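You operate a simulated robot arm through the tools that you are given. There is no shell and no other tool.

You are at the controls of a simulated two-armed robot. One attempt, no reset.

Task
Pick up the can that says "coolant" from the top of the beige table with one hand, pass it to the other hand and put it on the shelf of the grey bench. Set down upright: can.

It is judged by the outcome, as a careful person would: the job done as asked, and still so three seconds after it is handed in. It fails if anything else is knocked over, pushed out of place, dropped, spilled or broken.

Robot
Two 7-joint arms with two-finger parallel grippers on one trunk, on a base that moves. Base frame: it is fixed to the floor where the robot stands at the start and does not move with it; the origin is under the middle of the robot, x ahead of it, y to its left, z up. Lengths are in mm, angles in rad, forces in N, time in s.
The left shoulder is at the start at [-92, 119, 825], the right one opposite. With the tool pointing down near the work surface each hand reaches from about 100 to 560 mm from the robot's upright axis, wherever it stands, measured 20 degrees to its own side. Places, roughly: grey can, teal can [250, 4250, 750]; shelf of the grey bench [1400, 2600, 200]. Payload 3.43 kg a hand.
Tool frame (each hand has its own): the origin (TCP) lies between the finger pads and is the grasp point; the fingertips stand 30 mm ahead of it; z points along the fingers, y is the line along which they close. The gripper opens to 94 mm. The fingers are 28 mm wide and 10 mm thick; the gripper's body (50 by 96 mm) begins 55 mm behind the TCP.
Orientation is that of the tool frame in the base frame, as a unit quaternion [x, y, z, w]. With the fingers straight down and closing along the base's y, the tool's x points along the base's -x, its y along +y and its z along -z.

Tools
- The arms move only by the tool arm_command. It takes "left_deltas", "right_deltas" or both (then of equal length, played together; a hand with none holds still); each is a list of rows, each a list of 7 numbers: the shift along the base's x, y, z in units of 400 mm (1.0 is 400 mm), then the turn, a rotation vector about the base's x, y, z in units of 90 degrees (1.0 is 90 degrees), then the opening, from 0 (shut) to 1 (fully open). In form: [[x, y, z, rx, ry, rz, fingers], ...]. A call has 1 to 20 rows; each row is the pose to reach, as a shift and turn from the pose commanded when the call began. A call with a number of a shift or a turn outside -1 to 1 is refused whole. A row lasts 0.2 s, in which the tool goes at most 50 mm and 0.15 rad; a call with a longer step from one row to the next is refused whole, and so is a gripper value outside its range. A pose out of reach is approached as far as the arm can. The call stops where the force on the tool passes 40 N (or 10 N more than at its start, if that is more) or the arm is blocked; 0.2 s more then pass. The fingers move at their own pace (about 153 mm/s each) and stop on an object; they squeeze with about 26 N. The grip force told is the motor's: it shows also when the fingers shut on nothing. Time passes only in rows, and 0.2 s behind the last, so rows that repeat a pose let the fingers close. It gives the time, the measured TCP pose, the force on the tool (base axes), the opening and the grip force at its end, in the units of the frame above (readings bear some noise), with the torque about the TCP (base axes, N m) and any sound that the robot's microphone picked up, and new pictures: "views" is both (left out), scene, wrist or none (wrist: the cameras of the hands that moved).
- Cameras (640 x 400 px; columns grow to the right, rows downward): "scene" is now at [37.2, 13.2, 1541.7]; the picture's right is [0.10, -0.99, 0.00], its down [-0.58, -0.06, -0.81] and it looks along [0.81, 0.08, -0.58] (base axes); focal length 278 px, centre (320, 200). "left" rides on the left gripper at [76, -14, -103] in its tool frame; the picture's right is [0.18, 0.98, 0.00], its down [-0.75, 0.14, -0.64] and it looks along [-0.63, 0.12, 0.77] (tool axes); focal length 243 px, centre (320, 200). "right" rides on the right gripper at [76, 14, -102] in its tool frame; the picture's right is [-0.18, 0.98, 0.00], its down [-0.75, -0.14, -0.64] and it looks along [-0.63, -0.12, 0.77] (tool axes); focal length 243 px, centre (320, 200). There is no depth. A picture from a camera that has moved, and an enlarged one, comes with that camera's place and axes in the base frame and with its lens. The place of the scene camera against the robot may be out by one fixed shift of up to 18 mm in any direction.
- slide_trunk(by): moves the trunk up (or, below 0, down) by that many mm; the arms and the scene camera ride with it, the base frame stays. It gives what a move gives, with no picture.
- roll_base(legs): drives the robot by 1 to 6 legs, each [ahead, left, turn to the left] in mm, mm and rad, along the robot's own axes; the way and the turn of a leg run together, so that a leg with both is an arc; at most 1500 mm and 3.142 rad a leg. The arms and the cameras ride along, it lands a little off, and it stops where it bumps. It gives what a move gives, and a new picture of the scene camera.
- head_to(pan, tilt): turns the head with the scene camera to pan (to the left, within 2.496 rad either way) and tilt (down, from -0.506 to 1.204), counted from straight ahead of the robot (the tilt from the chest, where the trunk bows). It gives what a move gives, and a new picture of the scene camera.
- close_up(camera, box): a new picture of the part [left, top, right, bottom] of that camera's present view, enlarged. The clock stands still meanwhile.
- job_done(): hands the job in; it is judged then, once.

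Nothing tells you exact positions but the pictures and the camera data. Unless the task says otherwise, let go and move clear before handing in.

The tools are called after "Call:" as name(argument=value, ...) on one line, values as JSON. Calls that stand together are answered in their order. arm_command: Moves the arms, as the interface text tells. Its arguments: {"type":"object","properties":{"left_deltas":{"type":"array"},"right_deltas":{"type":"array"},"views":{"type":"string","enum":["both","scene","wrist","none"]}},"required":[]} The other tools are called the same way: slide_trunk (by) moves the trunk up or down; roll_base (legs) drives the base; head_to (pan, tilt) turns the head that bears the scene camera; close_up (camera, box) takes an enlarged picture of a part of a camera's view; job_done () hands the job in.

At the start:

```text
time_s: 0.0
left_eef_pos: [398.3, 158.6, 1033.4]
left_tcp_rot: [0.0, 1.0, 0.0, 0.0]
left_wrist_force: [-0.1, 0.6, 0.4]
left_moment: [0.02, 0.0, -0.02]
left_finger_gap: 93.9
left_finger_force: 0.0
right_eef_pos: [331.3, -148.9, 1041.4]
right_tcp_rot: [0.0, 1.0, 0.0, 0.0]
right_wrist_force: [0.7, -0.4, 1.1]
right_moment: [-0.03, -0.02, 0.02]
right_finger_gap: 94.2
right_finger_force: 0.0
trunk travel left (down, up): [-250.0, 85.0]
robot x, y, heading: [0.7, -3.9, -0.001]
head pan, tilt (commanded): [0.101, 0.625]
```

scene: 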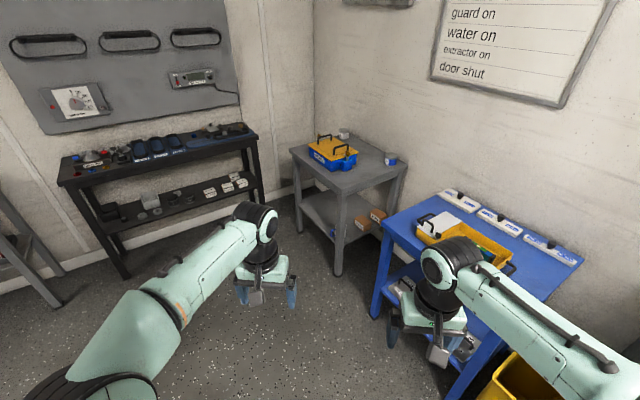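
right: 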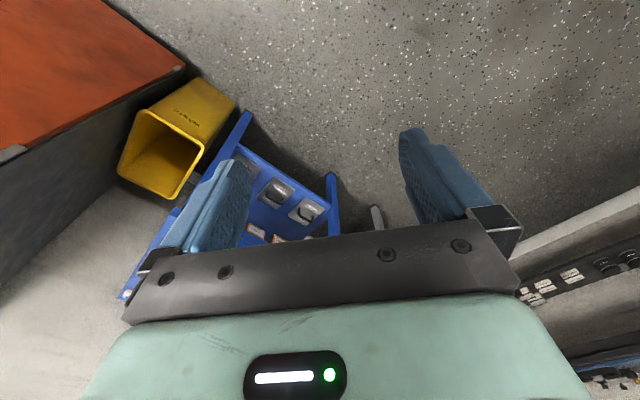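
left: 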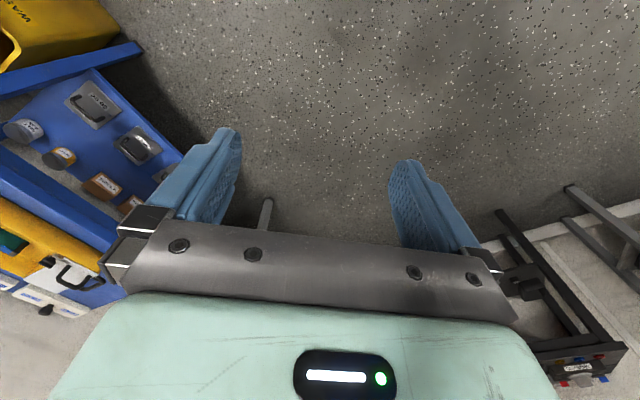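

I see a grey bench, a black bench and a blue table ahead; the beige table with the cans should be far to my left, around [250, 4250]. I will look around with the head first.

Call:
head_to(pan=1.0, tilt=0.4)

Call:
head_to(pan=1.7, tilt=0.3)

Call:
head_to(pan=2.4, tilt=0.4)

```text
time_s: 1.2
left_eef_pos: [399.4, 159.4, 1033.9]
left_tcp_rot: [-0.001, 1.0, 0.001, 0.001]
left_wrist_force: [0.2, 0.4, -0.5]
left_moment: [0.01, 0.0, 0.0]
left_finger_gap: 93.8
left_finger_force: 0.0
right_eef_pos: [331.5, -150.5, 1040.8]
right_tcp_rot: [0.001, 1.0, 0.0, 0.0]
right_wrist_force: [-0.1, -0.1, -0.3]
right_moment: [0.01, 0.04, -0.03]
right_finger_gap: 94.0
right_finger_force: 0.0
trunk travel left (down, up): [-250.0, 85.0]
robot x, y, heading: [1.3, 0.5, -0.002]
head pan, tilt (commanded): [1.0, 0.4]
camera scene: at [0.1, 82.2, 1562.0], right [0.84, -0.54, 0.0], down [-0.21, -0.33, -0.92], along [0.5, 0.77, -0.39], focal length 278 px, centre (320, 200)
```

scene: 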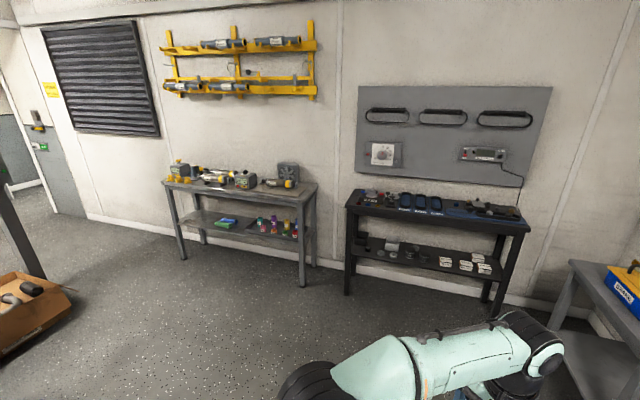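

```text
time_s: 2.3
left_eef_pos: [399.6, 159.0, 1033.0]
left_tcp_rot: [0.0, 1.0, 0.0, 0.0]
left_wrist_force: [0.4, 0.4, -0.7]
left_moment: [0.0, -0.01, 0.02]
left_finger_gap: 93.8
left_finger_force: 0.0
right_eef_pos: [331.9, -150.6, 1042.4]
right_tcp_rot: [0.0, 1.0, 0.0, 0.0]
right_wrist_force: [-0.1, -0.2, -0.1]
right_moment: [0.0, -0.01, -0.01]
right_finger_gap: 94.0
right_finger_force: 0.1
trunk travel left (down, up): [-250.0, 85.0]
robot x, y, heading: [1.1, -2.6, 0.008]
head pan, tilt (commanded): [1.7, 0.3]
camera scene: at [-62.0, 96.9, 1571.2], right [0.99, 0.13, 0.0], down [0.04, -0.29, -0.96], along [-0.12, 0.95, -0.3], focal length 278 px, centre (320, 200)
```

scene: 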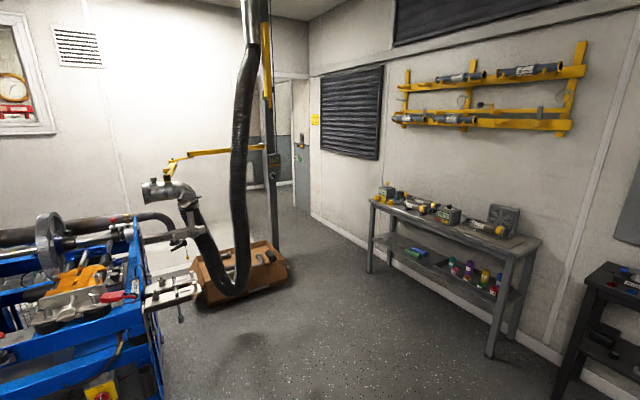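

```text
time_s: 3.3
left_eef_pos: [398.9, 159.5, 1032.8]
left_tcp_rot: [0.0, 1.0, -0.001, 0.0]
left_wrist_force: [0.5, 0.8, -0.8]
left_moment: [-0.03, -0.01, -0.01]
left_finger_gap: 93.9
left_finger_force: 0.0
right_eef_pos: [330.2, -150.0, 1040.5]
right_tcp_rot: [0.0, 1.0, 0.0, 0.001]
right_wrist_force: [0.8, 0.4, 0.0]
right_moment: [-0.02, 0.01, -0.05]
right_finger_gap: 94.1
right_finger_force: 0.0
trunk travel left (down, up): [-250.0, 85.0]
robot x, y, heading: [-6.1, -0.1, 0.004]
head pan, tilt (commanded): [2.4, 0.4]
camera scene: at [-118.3, 67.0, 1562.0], right [0.68, 0.74, 0.0], down [0.29, -0.26, -0.92], along [-0.68, 0.62, -0.39], focal length 278 px, centre (320, 200)
```

scene: 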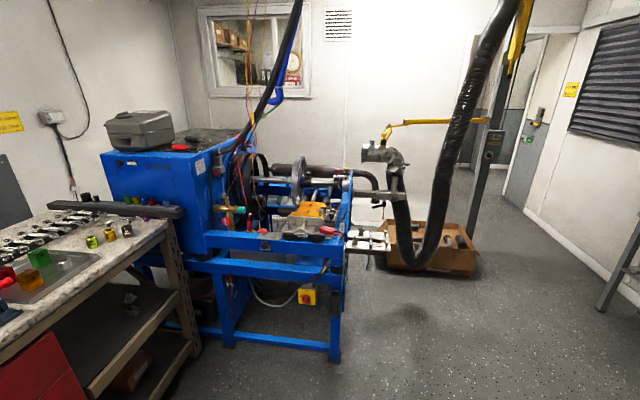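

The grey bench with coloured bottles on its shelf is at about [1400, 2600]; the beige table seems to be past a doorway. I'll zoom toward it.

Call:
head_to(pan=1.6, tilt=0.2)

Call:
close_up(camera="scene", box=[140, 80, 380, 230])

Call:
close_up(camera="scene", box=[300, 150, 540, 300])

```text
time_s: 4.5
left_eef_pos: [398.7, 158.3, 1032.9]
left_tcp_rot: [0.0, 1.0, -0.001, 0.0]
left_wrist_force: [0.1, 0.1, 0.9]
left_moment: [-0.02, 0.0, -0.04]
left_finger_gap: 94.0
left_finger_force: 0.1
right_eef_pos: [330.5, -150.4, 1041.8]
right_tcp_rot: [0.0, 1.0, 0.0, 0.0]
right_wrist_force: [0.5, -0.2, 1.1]
right_moment: [0.0, 0.02, 0.0]
right_finger_gap: 94.0
right_finger_force: 0.0
trunk travel left (down, up): [-250.0, 85.0]
robot x, y, heading: [2.0, 1.2, 0.002]
head pan, tilt (commanded): [1.6, 0.201]
camera scene: at [-52.9, 97.4, 1580.5], right [1.0, 0.03, 0.0], down [0.01, -0.2, -0.98], along [-0.03, 0.98, -0.2], focal length 278 px, centre (320, 200)
```

scene: 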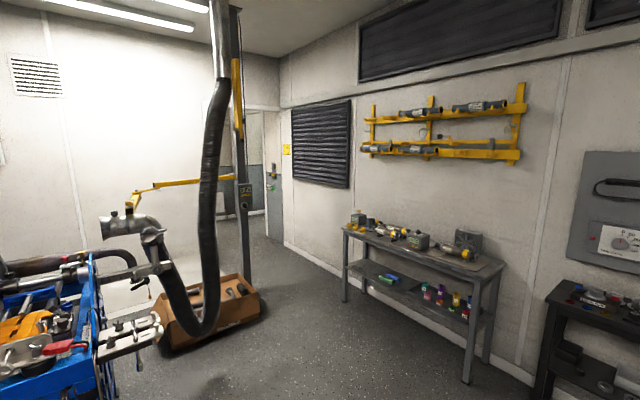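

```text
2.67 times, centred on (260, 155) of scene
camera zoom: at [-52.9, 97.4, 1580.5], right [1.0, 0.03, 0.0], down [0.01, -0.2, -0.98], along [-0.03, 0.98, -0.2], focal length 743 px, centre (480, 320)
```

zoom: 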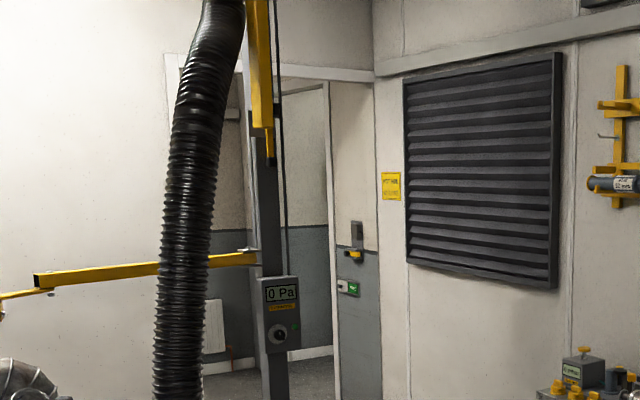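

```text
2.67 times, centred on (420, 225) of scene
camera zoom: at [-52.9, 97.4, 1580.5], right [1.0, 0.03, 0.0], down [0.01, -0.2, -0.98], along [-0.03, 0.98, -0.2], focal length 743 px, centre (53, 133)
```

zoom: 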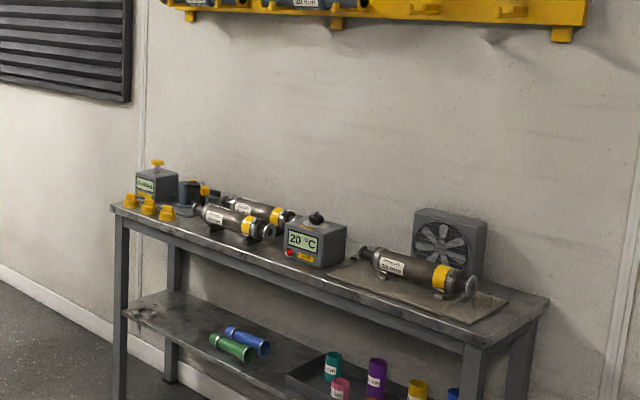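

The bench I see here doesn't match the given coordinates (it lies nearer than [1400, 2600]), so the target places may be in another room behind this wall. I'll look the rest of the way around.

Call:
head_to(pan=-0.9, tilt=0.3)

Call:
head_to(pan=-1.8, tilt=0.3)

Call:
head_to(pan=-2.49, tilt=0.3)

Call:
head_to(pan=0.4, tilt=0.1)

```text
time_s: 6.7
left_eef_pos: [399.4, 158.6, 1032.6]
left_tcp_rot: [0.001, 1.0, -0.001, 0.0]
left_wrist_force: [0.4, 0.5, 0.7]
left_moment: [0.01, -0.03, 0.03]
left_finger_gap: 93.7
left_finger_force: 0.1
right_eef_pos: [331.4, -149.9, 1041.0]
right_tcp_rot: [-0.001, 1.0, 0.0, 0.0]
right_wrist_force: [-0.6, 0.0, -0.5]
right_moment: [-0.03, -0.01, -0.03]
right_finger_gap: 94.0
right_finger_force: 0.0
trunk travel left (down, up): [-250.0, 85.0]
robot x, y, heading: [-0.7, 1.0, -0.003]
head pan, tilt (commanded): [-0.901, 0.3]
camera scene: at [8.0, -68.8, 1571.3], right [-0.78, -0.62, 0.0], down [-0.18, 0.23, -0.96], along [0.59, -0.75, -0.3], focal length 278 px, centre (320, 200)
```

scene: 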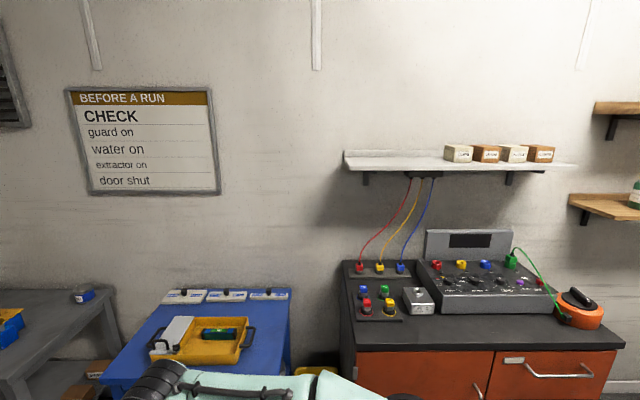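

```text
time_s: 7.9
left_eef_pos: [399.6, 158.5, 1033.1]
left_tcp_rot: [0.0, 1.0, 0.0, 0.0]
left_wrist_force: [-0.4, -0.7, 0.1]
left_moment: [0.01, 0.02, 0.03]
left_finger_gap: 94.1
left_finger_force: 0.1
right_eef_pos: [331.7, -149.4, 1040.9]
right_tcp_rot: [0.0, 1.0, 0.0, 0.0]
right_wrist_force: [0.1, -0.2, -0.1]
right_moment: [0.02, 0.0, 0.01]
right_finger_gap: 94.0
right_finger_force: 0.0
trunk travel left (down, up): [-250.0, 85.0]
robot x, y, heading: [-1.1, 0.4, -0.002]
head pan, tilt (commanded): [-1.799, 0.3]
camera scene: at [-71.1, -86.7, 1571.3], right [-0.97, 0.23, 0.0], down [0.07, 0.29, -0.96], along [-0.22, -0.93, -0.3], focal length 278 px, centre (320, 200)
```

scene: 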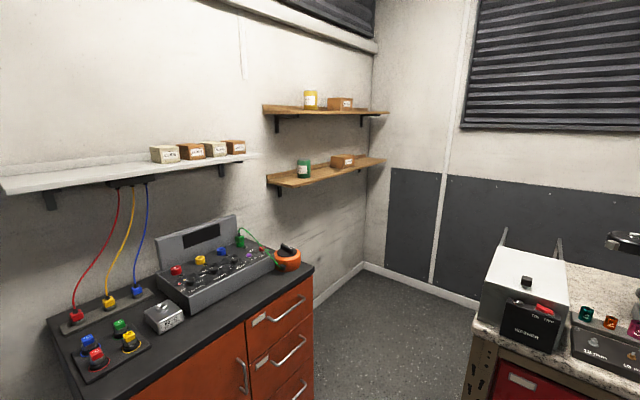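

```text
time_s: 9.0
left_eef_pos: [399.3, 158.1, 1032.4]
left_tcp_rot: [0.0, 1.0, -0.001, 0.0]
left_wrist_force: [-0.2, 0.2, -0.1]
left_moment: [0.0, 0.0, -0.05]
left_finger_gap: 94.1
left_finger_force: 0.0
right_eef_pos: [331.1, -150.4, 1040.6]
right_tcp_rot: [-0.001, 1.0, 0.0, 0.0]
right_wrist_force: [0.7, 0.2, 0.7]
right_moment: [-0.01, -0.03, -0.03]
right_finger_gap: 94.1
right_finger_force: 0.0
trunk travel left (down, up): [-250.0, 85.0]
robot x, y, heading: [2.0, 0.4, -0.003]
head pan, tilt (commanded): [-2.491, 0.3]
camera scene: at [-124.2, -52.4, 1571.3], right [-0.61, 0.8, 0.0], down [0.24, 0.18, -0.96], along [-0.76, -0.58, -0.3], focal length 278 px, centre (320, 200)
```

scene: 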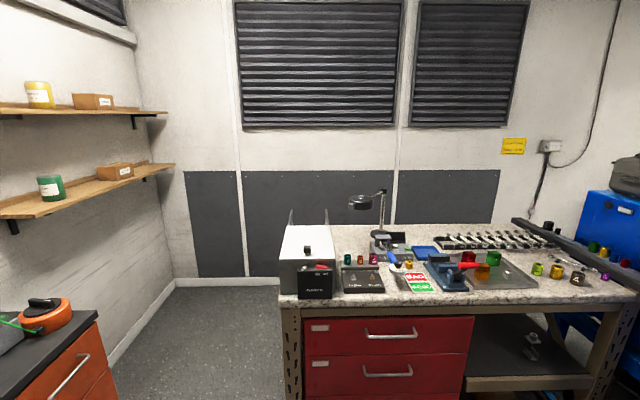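

```text
time_s: 11.5
left_eef_pos: [399.5, 159.5, 1033.6]
left_tcp_rot: [0.0, 1.0, 0.0, 0.0]
left_wrist_force: [0.5, 0.2, -0.3]
left_moment: [-0.02, 0.01, -0.02]
left_finger_gap: 94.1
left_finger_force: 0.0
right_eef_pos: [331.6, -150.5, 1042.1]
right_tcp_rot: [0.0, 1.0, 0.001, 0.001]
right_wrist_force: [-0.3, -0.1, 0.4]
right_moment: [-0.01, 0.02, -0.01]
right_finger_gap: 94.4
right_finger_force: 0.2
trunk travel left (down, up): [-250.0, 85.0]
robot x, y, heading: [-2.3, 0.6, -0.003]
head pan, tilt (commanded): [0.4, 0.099]
camera scene: at [34.8, 40.1, 1589.9], right [0.39, -0.92, 0.0], down [-0.09, -0.04, -1.0], along [0.92, 0.39, -0.1], focal length 278 px, centre (320, 200)
```

scene: 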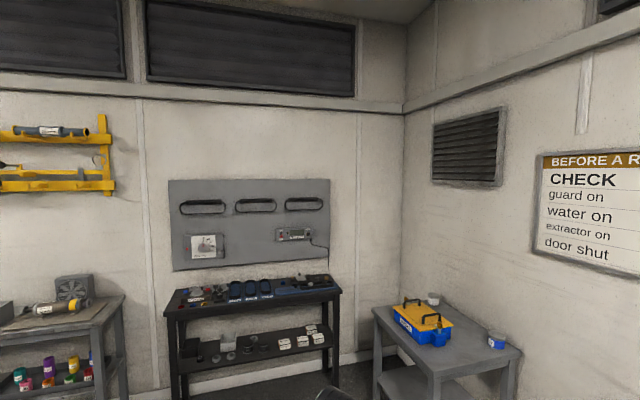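

This room is closed apart from the doorway at roughly [-800, 4480], so the beige table must be through there. I'll turn left and drive 1.3 m toward it along free floor, then look again.

Call:
roll_base(legs=[[0, 0, 1.695], [1300, 0, 0]])

Call:
head_to(pan=0.2, tilt=0.45)

```text
time_s: 22.1
left_eef_pos: [-374.0, 1664.0, 1032.5]
left_tcp_rot: [0.752, -0.659, 0.0, 0.0]
left_wrist_force: [0.4, -0.8, -0.5]
left_moment: [-0.01, 0.0, 0.01]
left_finger_gap: 94.2
left_finger_force: 0.1
right_eef_pos: [-58.7, 1637.1, 1040.4]
right_tcp_rot: [0.752, -0.659, 0.0, 0.0]
right_wrist_force: [-0.1, -0.1, 0.5]
right_moment: [0.01, 0.04, 0.01]
right_finger_gap: 93.8
right_finger_force: 0.1
trunk travel left (down, up): [-250.0, 85.0]
robot x, y, heading: [-167.5, 1291.1, 1.704]
head pan, tilt (commanded): [0.4, 0.099]
camera scene: at [-210.7, 1329.5, 1589.9], right [0.86, 0.51, 0.0], down [0.05, -0.09, -0.99], along [-0.51, 0.86, -0.1], focal length 278 px, centre (320, 200)
```

scene: 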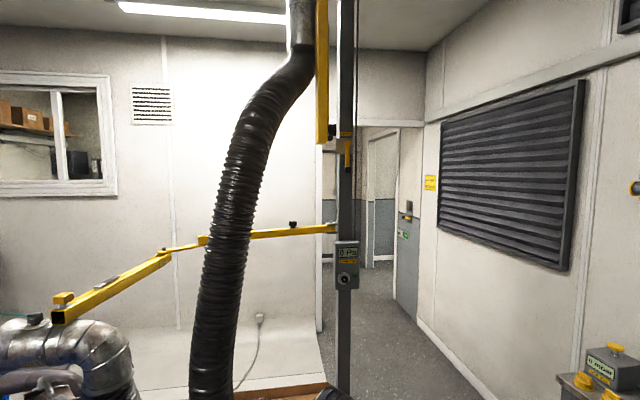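

```text
time_s: 23.0
left_eef_pos: [-374.1, 1663.7, 1033.9]
left_tcp_rot: [0.752, -0.659, 0.0, 0.0]
left_wrist_force: [0.1, 0.3, -0.5]
left_moment: [-0.02, 0.02, -0.01]
left_finger_gap: 94.2
left_finger_force: 0.1
right_eef_pos: [-57.7, 1637.4, 1040.4]
right_tcp_rot: [0.752, -0.659, 0.001, 0.0]
right_wrist_force: [-0.8, 0.3, 0.0]
right_moment: [0.0, -0.02, -0.03]
right_finger_gap: 93.7
right_finger_force: 0.0
trunk travel left (down, up): [-250.0, 85.0]
robot x, y, heading: [-166.7, 1292.5, 1.703]
head pan, tilt (commanded): [0.201, 0.45]
camera scene: at [-194.1, 1336.8, 1557.4], right [0.94, 0.33, 0.0], down [0.14, -0.41, -0.9], along [-0.3, 0.85, -0.43], focal length 278 px, centre (320, 200)
```

scene: 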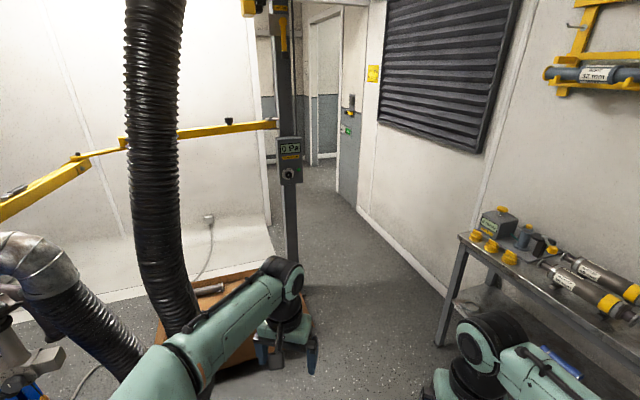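

The way runs between the cardboard box (left) and the bench (right), then to the doorway centred near [-1220, 4060]. I'll go on 800 mm and check the clearances.

Call:
roll_base(legs=[[750, 0, 0]])

Call:
head_to(pan=0.7, tilt=0.7)

Call:
head_to(pan=-0.5, tilt=0.7)

```text
time_s: 27.1
left_eef_pos: [-469.1, 2415.0, 1033.5]
left_tcp_rot: [0.751, -0.661, 0.0, 0.001]
left_wrist_force: [-0.1, -0.5, -0.4]
left_moment: [0.01, 0.06, 0.0]
left_finger_gap: 94.0
left_finger_force: 0.1
right_eef_pos: [-154.1, 2385.7, 1042.4]
right_tcp_rot: [0.75, -0.661, 0.0, 0.0]
right_wrist_force: [0.2, 0.3, 0.2]
right_moment: [0.02, 0.02, -0.02]
right_finger_gap: 94.1
right_finger_force: 0.1
trunk travel left (down, up): [-250.0, 85.0]
robot x, y, heading: [-261.2, 2037.9, 1.694]
head pan, tilt (commanded): [0.201, 0.45]
camera scene: at [-291.6, 2086.6, 1557.3], right [0.95, 0.32, 0.0], down [0.14, -0.41, -0.9], along [-0.29, 0.85, -0.44], focal length 278 px, centre (320, 200)
```

scene: 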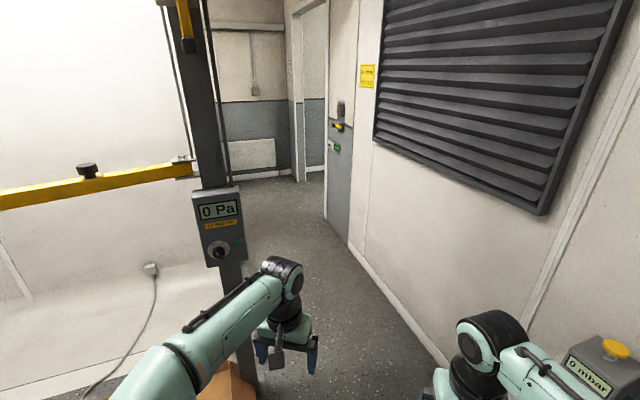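

```text
time_s: 28.0
left_eef_pos: [-469.2, 2414.3, 1032.6]
left_tcp_rot: [0.75, -0.661, 0.0, 0.0]
left_wrist_force: [0.1, 1.0, -0.4]
left_moment: [0.0, -0.01, -0.03]
left_finger_gap: 93.9
left_finger_force: 0.2
right_eef_pos: [-154.5, 2384.3, 1040.8]
right_tcp_rot: [0.75, -0.661, 0.0, 0.0]
right_wrist_force: [0.0, 0.6, -0.7]
right_moment: [0.04, -0.01, 0.01]
right_finger_gap: 94.1
right_finger_force: 0.0
trunk travel left (down, up): [-250.0, 85.0]
robot x, y, heading: [-264.1, 2039.4, 1.699]
head pan, tilt (commanded): [0.7, 0.7]
camera scene: at [-324.4, 2056.9, 1535.2], right [0.68, 0.74, 0.0], down [0.47, -0.44, -0.77], along [-0.56, 0.52, -0.64], focal length 278 px, centre (320, 200)
```

scene: 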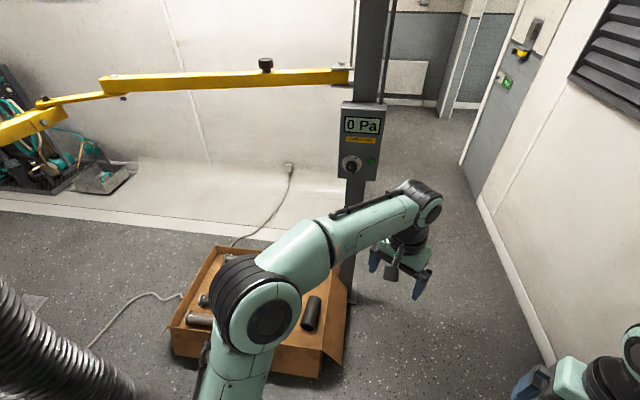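

```text
time_s: 29.4
left_eef_pos: [-468.2, 2414.0, 1033.9]
left_tcp_rot: [0.75, -0.661, 0.0, 0.0]
left_wrist_force: [-0.4, 0.7, 0.3]
left_moment: [-0.01, -0.02, 0.02]
left_finger_gap: 94.1
left_finger_force: 0.0
right_eef_pos: [-154.8, 2385.6, 1041.3]
right_tcp_rot: [0.75, -0.661, -0.001, 0.0]
right_wrist_force: [-0.9, -0.5, -0.1]
right_moment: [0.0, -0.03, 0.0]
right_finger_gap: 93.8
right_finger_force: 0.1
trunk travel left (down, up): [-250.0, 85.0]
robot x, y, heading: [-258.4, 2041.6, 1.7]
head pan, tilt (commanded): [-0.499, 0.7]
camera scene: at [-231.2, 2078.4, 1535.1], right [0.93, -0.36, 0.0], down [-0.23, -0.6, -0.76], along [0.28, 0.71, -0.64], focal length 278 px, centre (320, 200)
```

scene: 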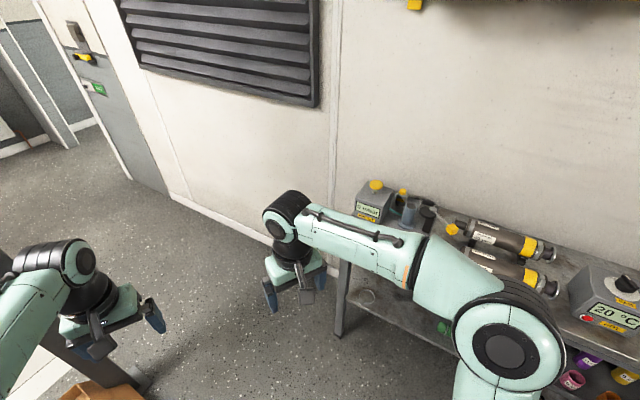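

The elbows stick out to the sides, which matters in this narrow stretch. I'll move both hands forward to draw the elbows in, and look.

Call:
arm_command(left_deltas=[[-0.006, 0.05, 0, 0, 0, 0, 1], [-0.013, 0.1, 0, 0, 0, 0, 1], [-0.019, 0.15, 0, 0, 0, 0, 1], [-0.026, 0.2, 0, 0, 0, 0, 1]], right_deltas=[[-0.012, 0.093, 0, 0, 0, 0, 1], [-0.024, 0.186, 0, 0, 0, 0, 1], [-0.036, 0.279, 0, 0, 0, 0, 1], [-0.048, 0.372, 0, 0, 0, 0, 1]], views="scene")

Call:
head_to(pan=0.7, tilt=1.0)

Call:
head_to(pan=-0.7, tilt=1.0)

```text
time_s: 30.4
left_eef_pos: [-481.1, 2495.3, 1033.0]
left_tcp_rot: [0.751, -0.661, 0.0, 0.0]
left_wrist_force: [0.3, 0.0, 0.5]
left_moment: [-0.05, -0.02, -0.02]
left_finger_gap: 94.3
left_finger_force: 0.1
right_eef_pos: [-175.5, 2537.4, 1040.2]
right_tcp_rot: [0.751, -0.66, 0.001, 0.0]
right_wrist_force: [0.2, 0.5, 0.6]
right_moment: [-0.02, -0.01, -0.05]
right_finger_gap: 93.7
right_finger_force: 0.1
trunk travel left (down, up): [-250.0, 85.0]
robot x, y, heading: [-258.3, 2035.5, 1.699]
head pan, tilt (commanded): [-0.499, 0.7]
camera scene: at [-232.2, 2080.6, 1535.1], right [0.93, -0.36, 0.0], down [-0.23, -0.6, -0.76], along [0.28, 0.71, -0.65], focal length 278 px, centre (320, 200)
```

scene: 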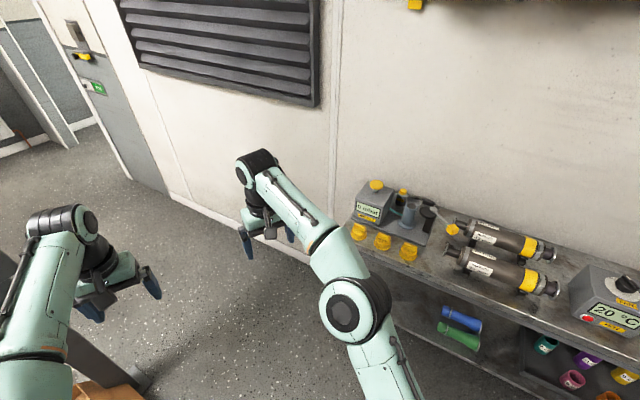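

```text
time_s: 31.8
left_eef_pos: [-478.8, 2493.9, 1033.3]
left_tcp_rot: [0.751, -0.661, 0.0, 0.0]
left_wrist_force: [-0.1, -0.6, -1.5]
left_moment: [0.0, -0.03, -0.04]
left_finger_gap: 93.9
left_finger_force: 0.1
right_eef_pos: [-174.4, 2535.2, 1041.2]
right_tcp_rot: [0.75, -0.662, 0.0, -0.001]
right_wrist_force: [-0.4, -1.4, 0.0]
right_moment: [-0.01, 0.01, -0.01]
right_finger_gap: 93.9
right_finger_force: 0.2
trunk travel left (down, up): [-250.0, 85.0]
robot x, y, heading: [-260.5, 2036.8, 1.701]
head pan, tilt (commanded): [0.7, 1.0]
camera scene: at [-313.2, 2046.6, 1511.8], right [0.68, 0.74, 0.0], down [0.62, -0.57, -0.54], along [-0.4, 0.37, -0.84], focal length 278 px, centre (320, 200)
```

scene: 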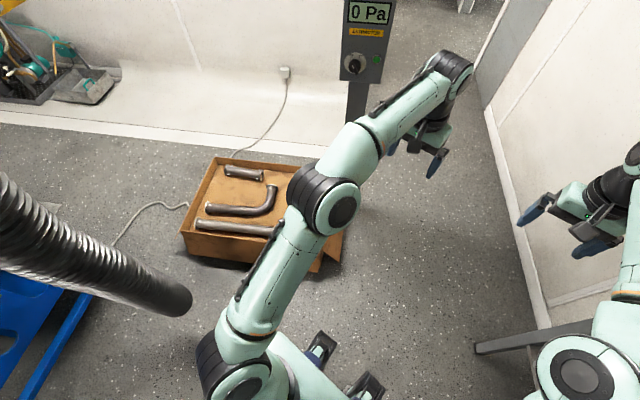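

```text
time_s: 33.3
left_eef_pos: [-481.0, 2493.8, 1033.1]
left_tcp_rot: [0.751, -0.66, 0.0, 0.0]
left_wrist_force: [-1.1, -0.8, 1.3]
left_moment: [-0.01, -0.01, 0.0]
left_finger_gap: 94.0
left_finger_force: 0.1
right_eef_pos: [-174.7, 2536.1, 1041.2]
right_tcp_rot: [0.75, -0.662, 0.0, -0.001]
right_wrist_force: [-0.4, -0.4, 0.4]
right_moment: [0.0, 0.01, 0.01]
right_finger_gap: 93.9
right_finger_force: 0.0
trunk travel left (down, up): [-250.0, 85.0]
robot x, y, heading: [-262.1, 2042.0, 1.697]
head pan, tilt (commanded): [-0.7, 1.0]
camera scene: at [-224.3, 2057.8, 1511.8], right [0.84, -0.54, 0.0], down [-0.46, -0.71, -0.54], along [0.29, 0.45, -0.84], focal length 278 px, centre (320, 200)
```

scene: 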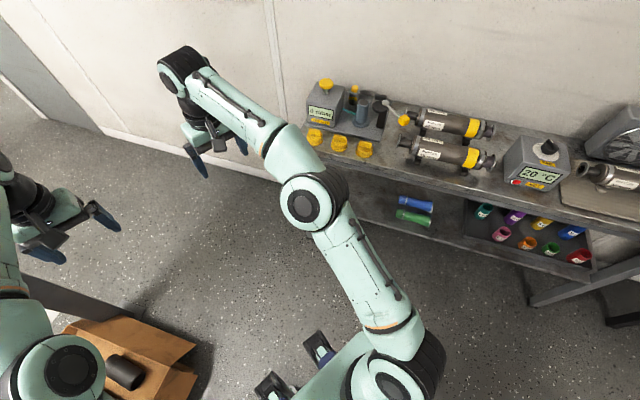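

The arms are narrower now, and the box flap edge is about 330 mm left of my line with the bench 450 mm right. I'll drive on with a slight shift right, then turn toward the doorway.

Call:
roll_base(legs=[[900, -40, 0]])

Call:
head_to(pan=0.5, tilt=0.5)

```text
time_s: 38.1
left_eef_pos: [-559.3, 3387.4, 1032.8]
left_tcp_rot: [0.752, -0.659, -0.001, 0.0]
left_wrist_force: [-0.1, -0.1, 0.6]
left_moment: [-0.02, 0.02, 0.0]
left_finger_gap: 94.0
left_finger_force: 0.0
right_eef_pos: [-252.8, 3431.0, 1041.6]
right_tcp_rot: [0.752, -0.659, 0.0, 0.0]
right_wrist_force: [0.0, 0.6, -0.4]
right_moment: [0.02, -0.01, -0.01]
right_finger_gap: 94.1
right_finger_force: 0.1
trunk travel left (down, up): [-250.0, 85.0]
robot x, y, heading: [-336.7, 2930.8, 1.701]
head pan, tilt (commanded): [-0.7, 1.0]
camera scene: at [-300.6, 2953.4, 1511.7], right [0.84, -0.54, 0.0], down [-0.45, -0.71, -0.54], along [0.29, 0.46, -0.84], focal length 278 px, centre (320, 200)
```

scene: 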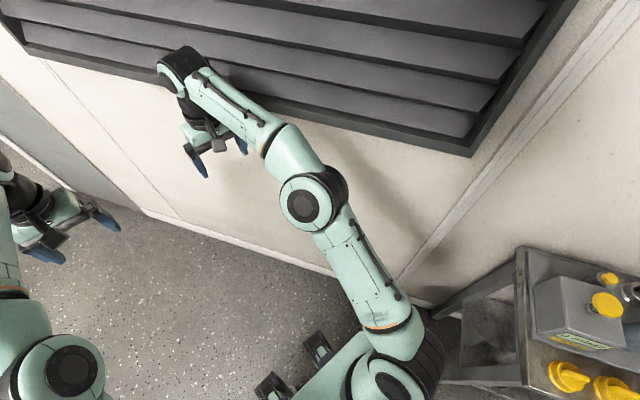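

```text
time_s: 39.5
left_eef_pos: [-558.0, 3387.0, 1033.2]
left_tcp_rot: [0.752, -0.659, -0.001, 0.0]
left_wrist_force: [-0.5, -0.4, -0.2]
left_moment: [-0.01, -0.01, 0.0]
left_finger_gap: 94.1
left_finger_force: 0.2
right_eef_pos: [-253.6, 3430.4, 1040.6]
right_tcp_rot: [0.752, -0.659, -0.001, -0.002]
right_wrist_force: [0.3, -0.3, -0.3]
right_moment: [0.0, 0.0, 0.02]
right_finger_gap: 93.8
right_finger_force: 0.1
trunk travel left (down, up): [-250.0, 85.0]
robot x, y, heading: [-339.1, 2932.7, 1.709]
head pan, tilt (commanded): [0.499, 0.499]
camera scene: at [-391.7, 2967.9, 1552.8], right [0.81, 0.59, 0.0], down [0.28, -0.39, -0.88], along [-0.52, 0.71, -0.48], focal length 278 px, centre (320, 200)
```

scene: 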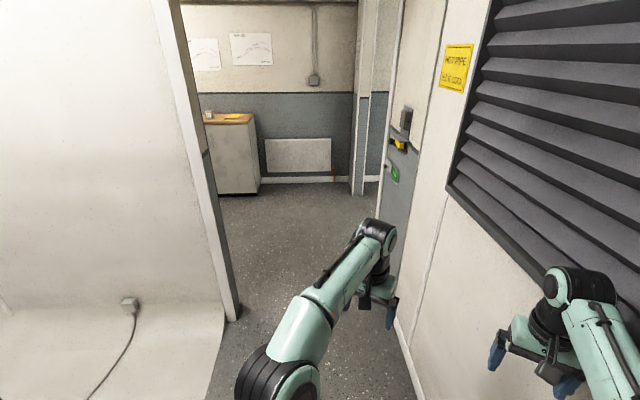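

The doorway is ahead-left, from about [-1550, 3610] to [-720, 4330]. I'll turn to face it and drive to its threshold.

Call:
roll_base(legs=[[0, 0, 0.56], [900, 0, 0]])

Call:
head_to(pan=-0.4, tilt=0.45)

```text
time_s: 45.8
left_eef_pos: [-1343.0, 3890.7, 1033.2]
left_tcp_rot: [0.906, -0.423, 0.0, 0.0]
left_wrist_force: [-0.2, -0.4, -0.6]
left_moment: [0.0, 0.01, -0.04]
left_finger_gap: 94.1
left_finger_force: 0.1
right_eef_pos: [-1108.4, 4090.1, 1041.0]
right_tcp_rot: [0.906, -0.424, -0.001, -0.001]
right_wrist_force: [0.5, -0.2, -0.2]
right_moment: [-0.02, -0.03, -0.01]
right_finger_gap: 93.9
right_finger_force: 0.0
trunk travel left (down, up): [-250.0, 85.0]
robot x, y, heading: [-913.3, 3628.2, 2.267]
head pan, tilt (commanded): [0.499, 0.499]
camera scene: at [-977.2, 3629.9, 1552.8], right [0.37, 0.93, 0.0], down [0.45, -0.18, -0.88], along [-0.82, 0.32, -0.48], focal length 278 px, centre (320, 200)
```

scene: 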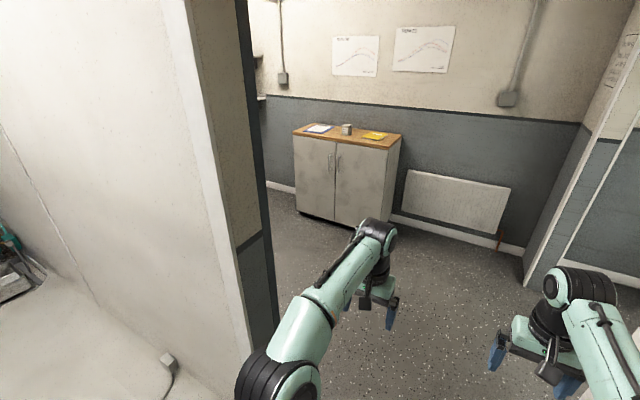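

```text
time_s: 47.0
left_eef_pos: [-1344.1, 3890.7, 1033.1]
left_tcp_rot: [0.906, -0.423, 0.0, 0.0]
left_wrist_force: [0.6, 0.2, 0.1]
left_moment: [0.01, -0.02, 0.0]
left_finger_gap: 94.0
left_finger_force: 0.1
right_eef_pos: [-1108.6, 4090.3, 1041.3]
right_tcp_rot: [0.906, -0.424, -0.001, -0.001]
right_wrist_force: [0.3, -0.4, 0.4]
right_moment: [-0.04, -0.01, -0.05]
right_finger_gap: 94.1
right_finger_force: 0.0
trunk travel left (down, up): [-250.0, 85.0]
robot x, y, heading: [-911.7, 3627.9, 2.269]
head pan, tilt (commanded): [-0.4, 0.45]
camera scene: at [-919.3, 3684.2, 1557.3], right [0.96, 0.29, 0.0], down [0.13, -0.42, -0.9], along [-0.26, 0.86, -0.44], focal length 278 px, centre (320, 200)
```

scene: 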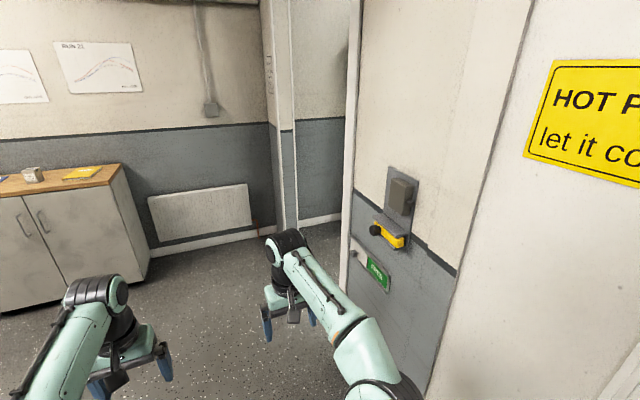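

The door leaf stands open on the right, and an opening continues to the right beyond it. I'll drive through the doorway.

Call:
roll_base(legs=[[1100, -20, 0]])

Call:
head_to(pan=-1.0, tilt=0.45)

Call:
head_to(pan=0.6, tilt=0.45)

```text
time_s: 52.6
left_eef_pos: [-2040.4, 4740.0, 1033.4]
left_tcp_rot: [0.908, -0.419, 0.0, 0.0]
left_wrist_force: [0.3, -0.8, 0.6]
left_moment: [0.01, 0.02, -0.02]
left_finger_gap: 94.0
left_finger_force: 0.0
right_eef_pos: [-1808.1, 4941.5, 1040.9]
right_tcp_rot: [0.908, -0.418, -0.001, 0.0]
right_wrist_force: [0.8, 0.0, -0.3]
right_moment: [0.03, 0.02, -0.03]
right_finger_gap: 93.8
right_finger_force: 0.1
trunk travel left (down, up): [-250.0, 85.0]
robot x, y, heading: [-1609.9, 4476.1, 2.276]
head pan, tilt (commanded): [-0.4, 0.45]
camera scene: at [-1614.4, 4537.5, 1557.3], right [0.95, 0.3, 0.0], down [0.13, -0.41, -0.9], along [-0.27, 0.86, -0.44], focal length 278 px, centre (320, 200)
```

scene: 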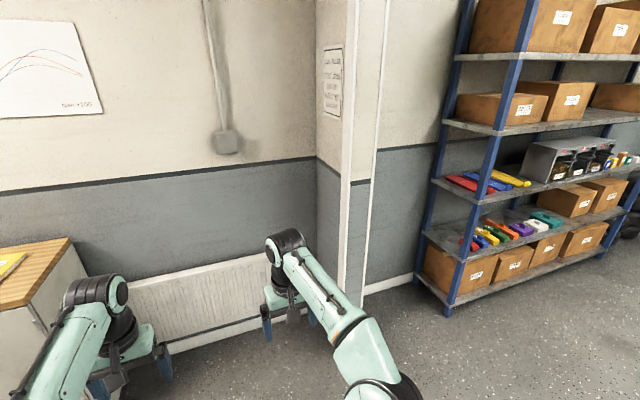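

```text
time_s: 53.6
left_eef_pos: [-2041.4, 4740.4, 1032.6]
left_tcp_rot: [0.909, -0.418, 0.0, 0.0]
left_wrist_force: [0.3, 0.1, -1.1]
left_moment: [-0.02, -0.01, 0.03]
left_finger_gap: 94.1
left_finger_force: 0.1
right_eef_pos: [-1807.5, 4941.1, 1040.5]
right_tcp_rot: [0.908, -0.419, -0.001, 0.0]
right_wrist_force: [0.7, -0.5, -0.1]
right_moment: [0.03, 0.02, 0.0]
right_finger_gap: 94.0
right_finger_force: 0.1
trunk travel left (down, up): [-250.0, 85.0]
robot x, y, heading: [-1605.3, 4481.1, 2.279]
head pan, tilt (commanded): [-1.0, 0.45]
camera scene: at [-1560.0, 4537.7, 1557.3], right [0.96, -0.29, 0.0], down [-0.13, -0.42, -0.9], along [0.26, 0.86, -0.44], focal length 278 px, centre (320, 200)
```

scene: 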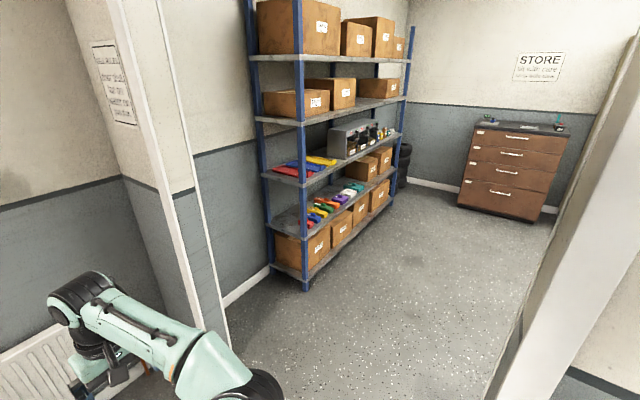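

```text
time_s: 55.3
left_eef_pos: [-2040.5, 4739.9, 1033.2]
left_tcp_rot: [0.908, -0.418, 0.0, 0.0]
left_wrist_force: [-0.3, -0.6, 0.0]
left_moment: [0.01, 0.01, -0.01]
left_finger_gap: 94.1
left_finger_force: 0.1
right_eef_pos: [-1807.8, 4941.1, 1041.5]
right_tcp_rot: [0.908, -0.418, 0.0, 0.0]
right_wrist_force: [0.2, -0.5, -0.1]
right_moment: [-0.01, -0.03, 0.0]
right_finger_gap: 94.3
right_finger_force: 0.0
trunk travel left (down, up): [-250.0, 85.0]
robot x, y, heading: [-1610.4, 4478.4, 2.277]
head pan, tilt (commanded): [0.6, 0.45]
camera scene: at [-1675.2, 4473.7, 1557.3], right [0.26, 0.97, 0.0], down [0.42, -0.11, -0.9], along [-0.87, 0.24, -0.44], focal length 278 px, centre (320, 200)
```

scene: 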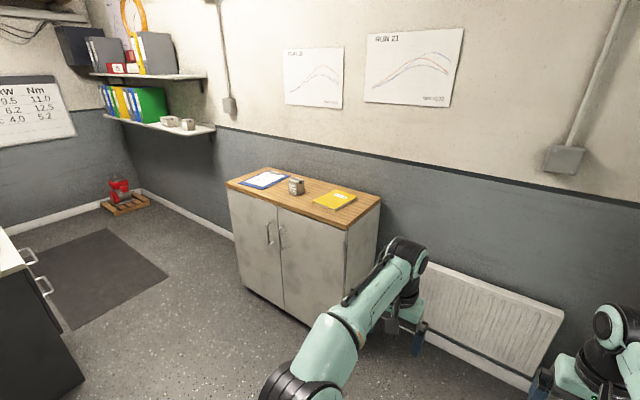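

The STORE room opens to the right; the beige table must be inside it. I'll check the opening's right side.

Call:
head_to(pan=-1.5, tilt=0.6)

```text
time_s: 57.3
left_eef_pos: [-2040.8, 4741.2, 1033.0]
left_tcp_rot: [0.908, -0.419, 0.0, 0.0]
left_wrist_force: [-1.0, 1.0, 1.4]
left_moment: [-0.01, -0.03, 0.02]
left_finger_gap: 94.0
left_finger_force: 0.1
right_eef_pos: [-1808.7, 4941.7, 1040.7]
right_tcp_rot: [0.908, -0.418, -0.001, 0.0]
right_wrist_force: [-0.4, 0.2, -1.1]
right_moment: [0.04, 0.0, -0.03]
right_finger_gap: 93.9
right_finger_force: 0.1
trunk travel left (down, up): [-250.0, 85.0]
robot x, y, heading: [-1607.8, 4479.0, 2.272]
head pan, tilt (commanded): [-1.499, 0.6]
camera scene: at [-1523.6, 4511.8, 1543.8], right [0.7, -0.71, 0.0], down [-0.4, -0.4, -0.83], along [0.59, 0.58, -0.56], focal length 278 px, centre (320, 200)
```

scene: 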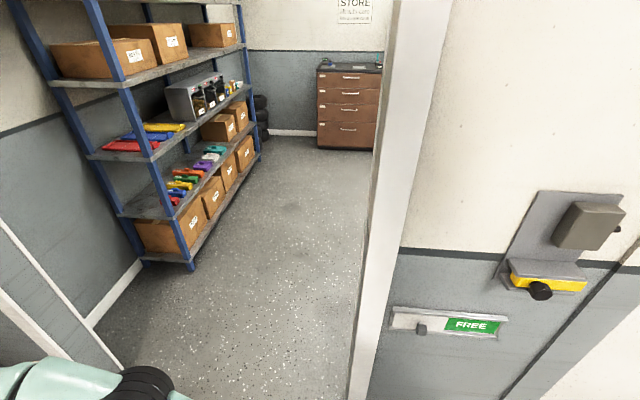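

The opening into the store runs from about [-1120, 4750] to [-1800, 5770]. I'll move forward to its middle and turn right to face into it.

Call:
roll_base(legs=[[500, 0, 0], [0, 0, -1.571]])

Call:
head_to(pan=-0.3, tilt=0.4)

```text
time_s: 64.0
left_eef_pos: [-1673.1, 5293.3, 1032.5]
left_tcp_rot: [-0.348, 0.937, 0.0, 0.0]
left_wrist_force: [0.4, 0.0, -0.7]
left_moment: [-0.02, -0.03, 0.04]
left_finger_gap: 93.7
left_finger_force: 0.0
right_eef_pos: [-1469.9, 5061.6, 1041.1]
right_tcp_rot: [-0.348, 0.938, 0.0, 0.001]
right_wrist_force: [-0.6, 0.5, 1.1]
right_moment: [0.01, 0.02, 0.02]
right_finger_gap: 94.1
right_finger_force: 0.2
trunk travel left (down, up): [-250.0, 85.0]
robot x, y, heading: [-1936.7, 4860.8, 0.717]
head pan, tilt (commanded): [-1.499, 0.6]
camera scene: at [-1909.8, 4772.8, 1543.8], right [-0.71, -0.71, 0.0], down [-0.4, 0.4, -0.83], along [0.58, -0.58, -0.56], focal length 278 px, centre (320, 200)
```

scene: 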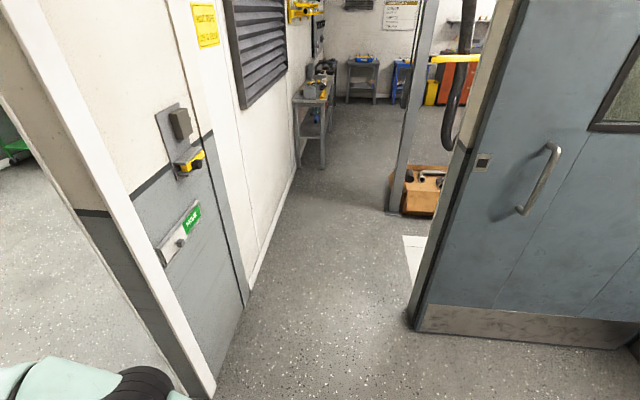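

```text
time_s: 65.4
left_eef_pos: [-1672.5, 5291.8, 1034.1]
left_tcp_rot: [-0.348, 0.937, 0.0, 0.0]
left_wrist_force: [0.0, 0.3, 0.4]
left_moment: [-0.02, -0.02, 0.01]
left_finger_gap: 93.7
left_finger_force: 0.1
right_eef_pos: [-1471.8, 5061.8, 1041.4]
right_tcp_rot: [-0.348, 0.938, 0.001, 0.001]
right_wrist_force: [-1.7, -0.4, -0.7]
right_moment: [0.03, 0.01, -0.02]
right_finger_gap: 94.0
right_finger_force: 0.1
trunk travel left (down, up): [-250.0, 85.0]
robot x, y, heading: [-1934.2, 4861.0, 0.71]
head pan, tilt (commanded): [-0.3, 0.4]
camera scene: at [-1887.2, 4872.4, 1562.0], right [0.4, -0.92, 0.0], down [-0.36, -0.16, -0.92], along [0.84, 0.37, -0.39], focal length 278 px, centre (320, 200)
```

scene: 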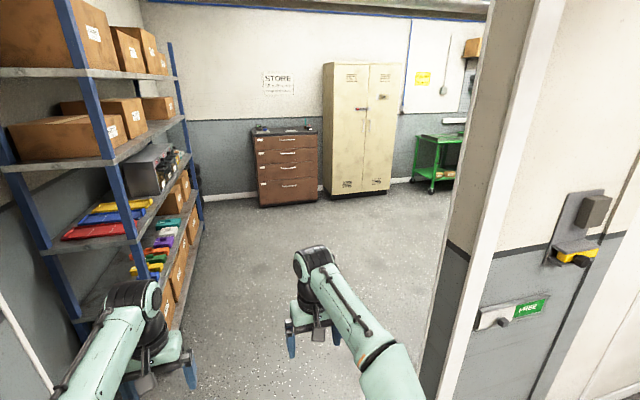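

The store room has shelving on the left, drawers and a cream locker at the back, and it extends to the right. I'll drive in 1.3 m and look right.

Call:
roll_base(legs=[[1300, 0, 0]])

Call:
head_to(pan=-0.9, tilt=0.4)

Call:
head_to(pan=-1.7, tilt=0.4)

```text
time_s: 71.9
left_eef_pos: [-688.4, 6136.1, 1034.0]
left_tcp_rot: [-0.347, 0.938, 0.0, -0.001]
left_wrist_force: [0.3, -0.3, 0.2]
left_moment: [-0.03, 0.02, -0.01]
left_finger_gap: 94.3
left_finger_force: 0.1
right_eef_pos: [-485.5, 5903.6, 1041.8]
right_tcp_rot: [-0.346, 0.938, 0.0, 0.001]
right_wrist_force: [0.2, 0.0, 0.6]
right_moment: [-0.01, -0.02, 0.01]
right_finger_gap: 94.0
right_finger_force: 0.0
trunk travel left (down, up): [-250.0, 85.0]
robot x, y, heading: [-947.6, 5702.4, 0.708]
head pan, tilt (commanded): [-0.3, 0.4]
camera scene: at [-903.4, 5716.8, 1562.0], right [0.4, -0.92, 0.0], down [-0.36, -0.15, -0.92], along [0.85, 0.36, -0.39], focal length 278 px, centre (320, 200)
```

scene: 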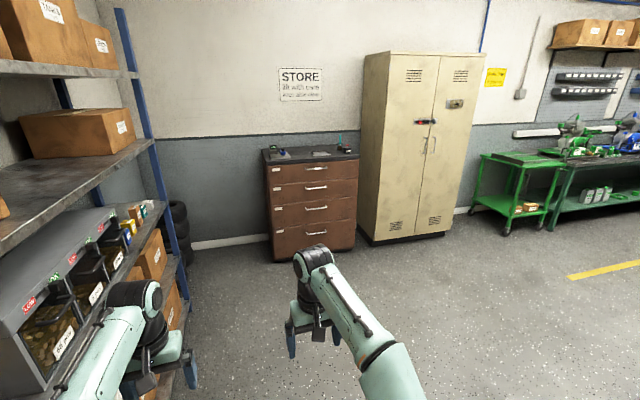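

```text
time_s: 72.9
left_eef_pos: [-687.2, 6136.9, 1032.7]
left_tcp_rot: [-0.346, 0.938, -0.001, 0.001]
left_wrist_force: [-0.1, 0.2, -0.3]
left_moment: [-0.01, 0.02, 0.01]
left_finger_gap: 93.9
left_finger_force: 0.1
right_eef_pos: [-485.5, 5903.3, 1040.9]
right_tcp_rot: [-0.346, 0.938, 0.001, 0.0]
right_wrist_force: [-0.8, 0.2, -0.2]
right_moment: [0.04, 0.0, 0.02]
right_finger_gap: 94.0
right_finger_force: 0.0
trunk travel left (down, up): [-250.0, 85.0]
robot x, y, heading: [-947.2, 5704.3, 0.707]
head pan, tilt (commanded): [-0.901, 0.4]
camera scene: at [-897.6, 5662.4, 1562.0], right [-0.19, -0.98, 0.0], down [-0.38, 0.07, -0.92], along [0.9, -0.18, -0.39], focal length 278 px, centre (320, 200)
```

scene: 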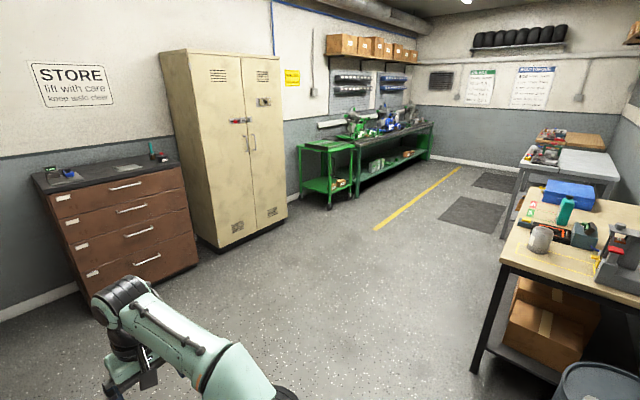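

```text
time_s: 74.1
left_eef_pos: [-688.2, 6137.2, 1033.8]
left_tcp_rot: [-0.347, 0.938, 0.0, 0.001]
left_wrist_force: [0.2, -1.0, -0.5]
left_moment: [-0.03, -0.01, 0.01]
left_finger_gap: 94.0
left_finger_force: 0.1
right_eef_pos: [-485.4, 5903.8, 1041.5]
right_tcp_rot: [-0.345, 0.938, 0.0, 0.001]
right_wrist_force: [0.0, 0.1, -0.8]
right_moment: [0.01, -0.04, 0.01]
right_finger_gap: 94.0
right_finger_force: 0.1
trunk travel left (down, up): [-250.0, 85.0]
robot x, y, heading: [-951.7, 5706.4, 0.706]
head pan, tilt (commanded): [-1.7, 0.4]
camera scene: at [-937.9, 5602.5, 1562.0], right [-0.84, -0.55, 0.0], down [-0.21, 0.33, -0.92], along [0.5, -0.77, -0.39], focal length 278 px, centre (320, 200)
```

scene: 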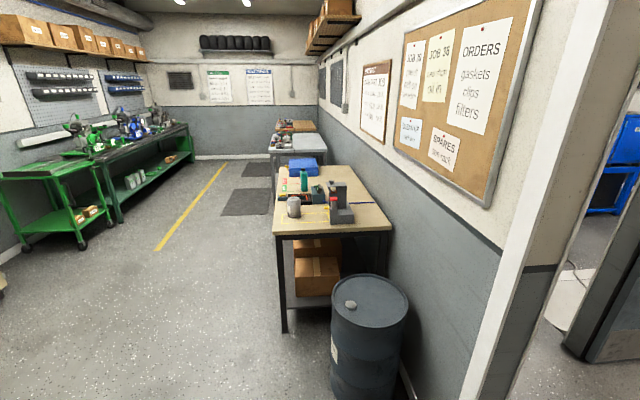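

I see the beige table with a grey can and a teal can, and the grey bench further behind it. Let me zoom in to read the labels.

Call:
close_up(camera="scene", box=[260, 150, 380, 240])

Call:
close_up(camera="scene", box=[255, 100, 345, 180])

```text
4.44 times, centred on (320, 195) of scene
camera zoom: at [-937.9, 5602.5, 1562.0], right [-0.84, -0.55, 0.0], down [-0.21, 0.33, -0.92], along [0.5, -0.77, -0.39], focal length 1238 px, centre (320, 222)
```

zoom: 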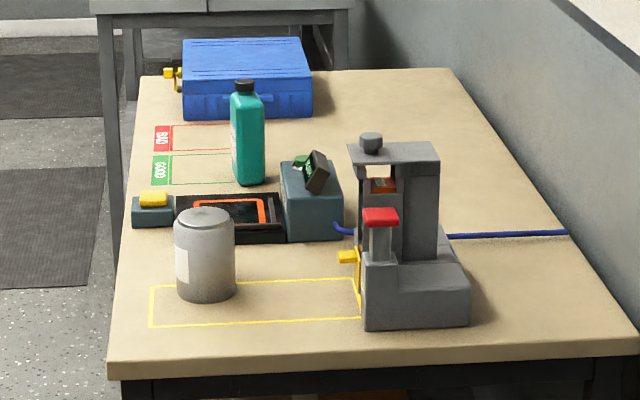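

```text
5.00 times, centred on (300, 140) of scene
camera zoom: at [-937.9, 5602.5, 1562.0], right [-0.84, -0.55, 0.0], down [-0.21, 0.33, -0.92], along [0.5, -0.77, -0.39], focal length 1392 px, centre (420, 500)
```

zoom: 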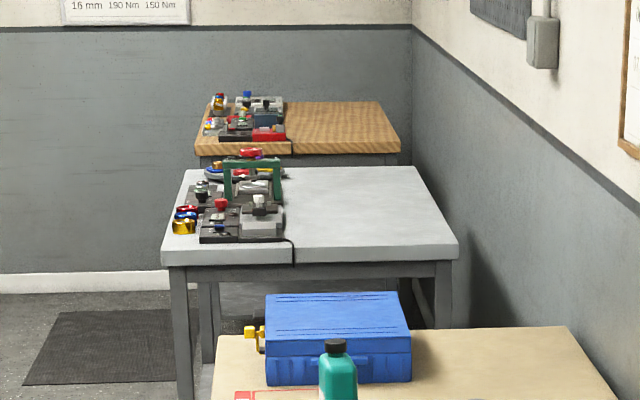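

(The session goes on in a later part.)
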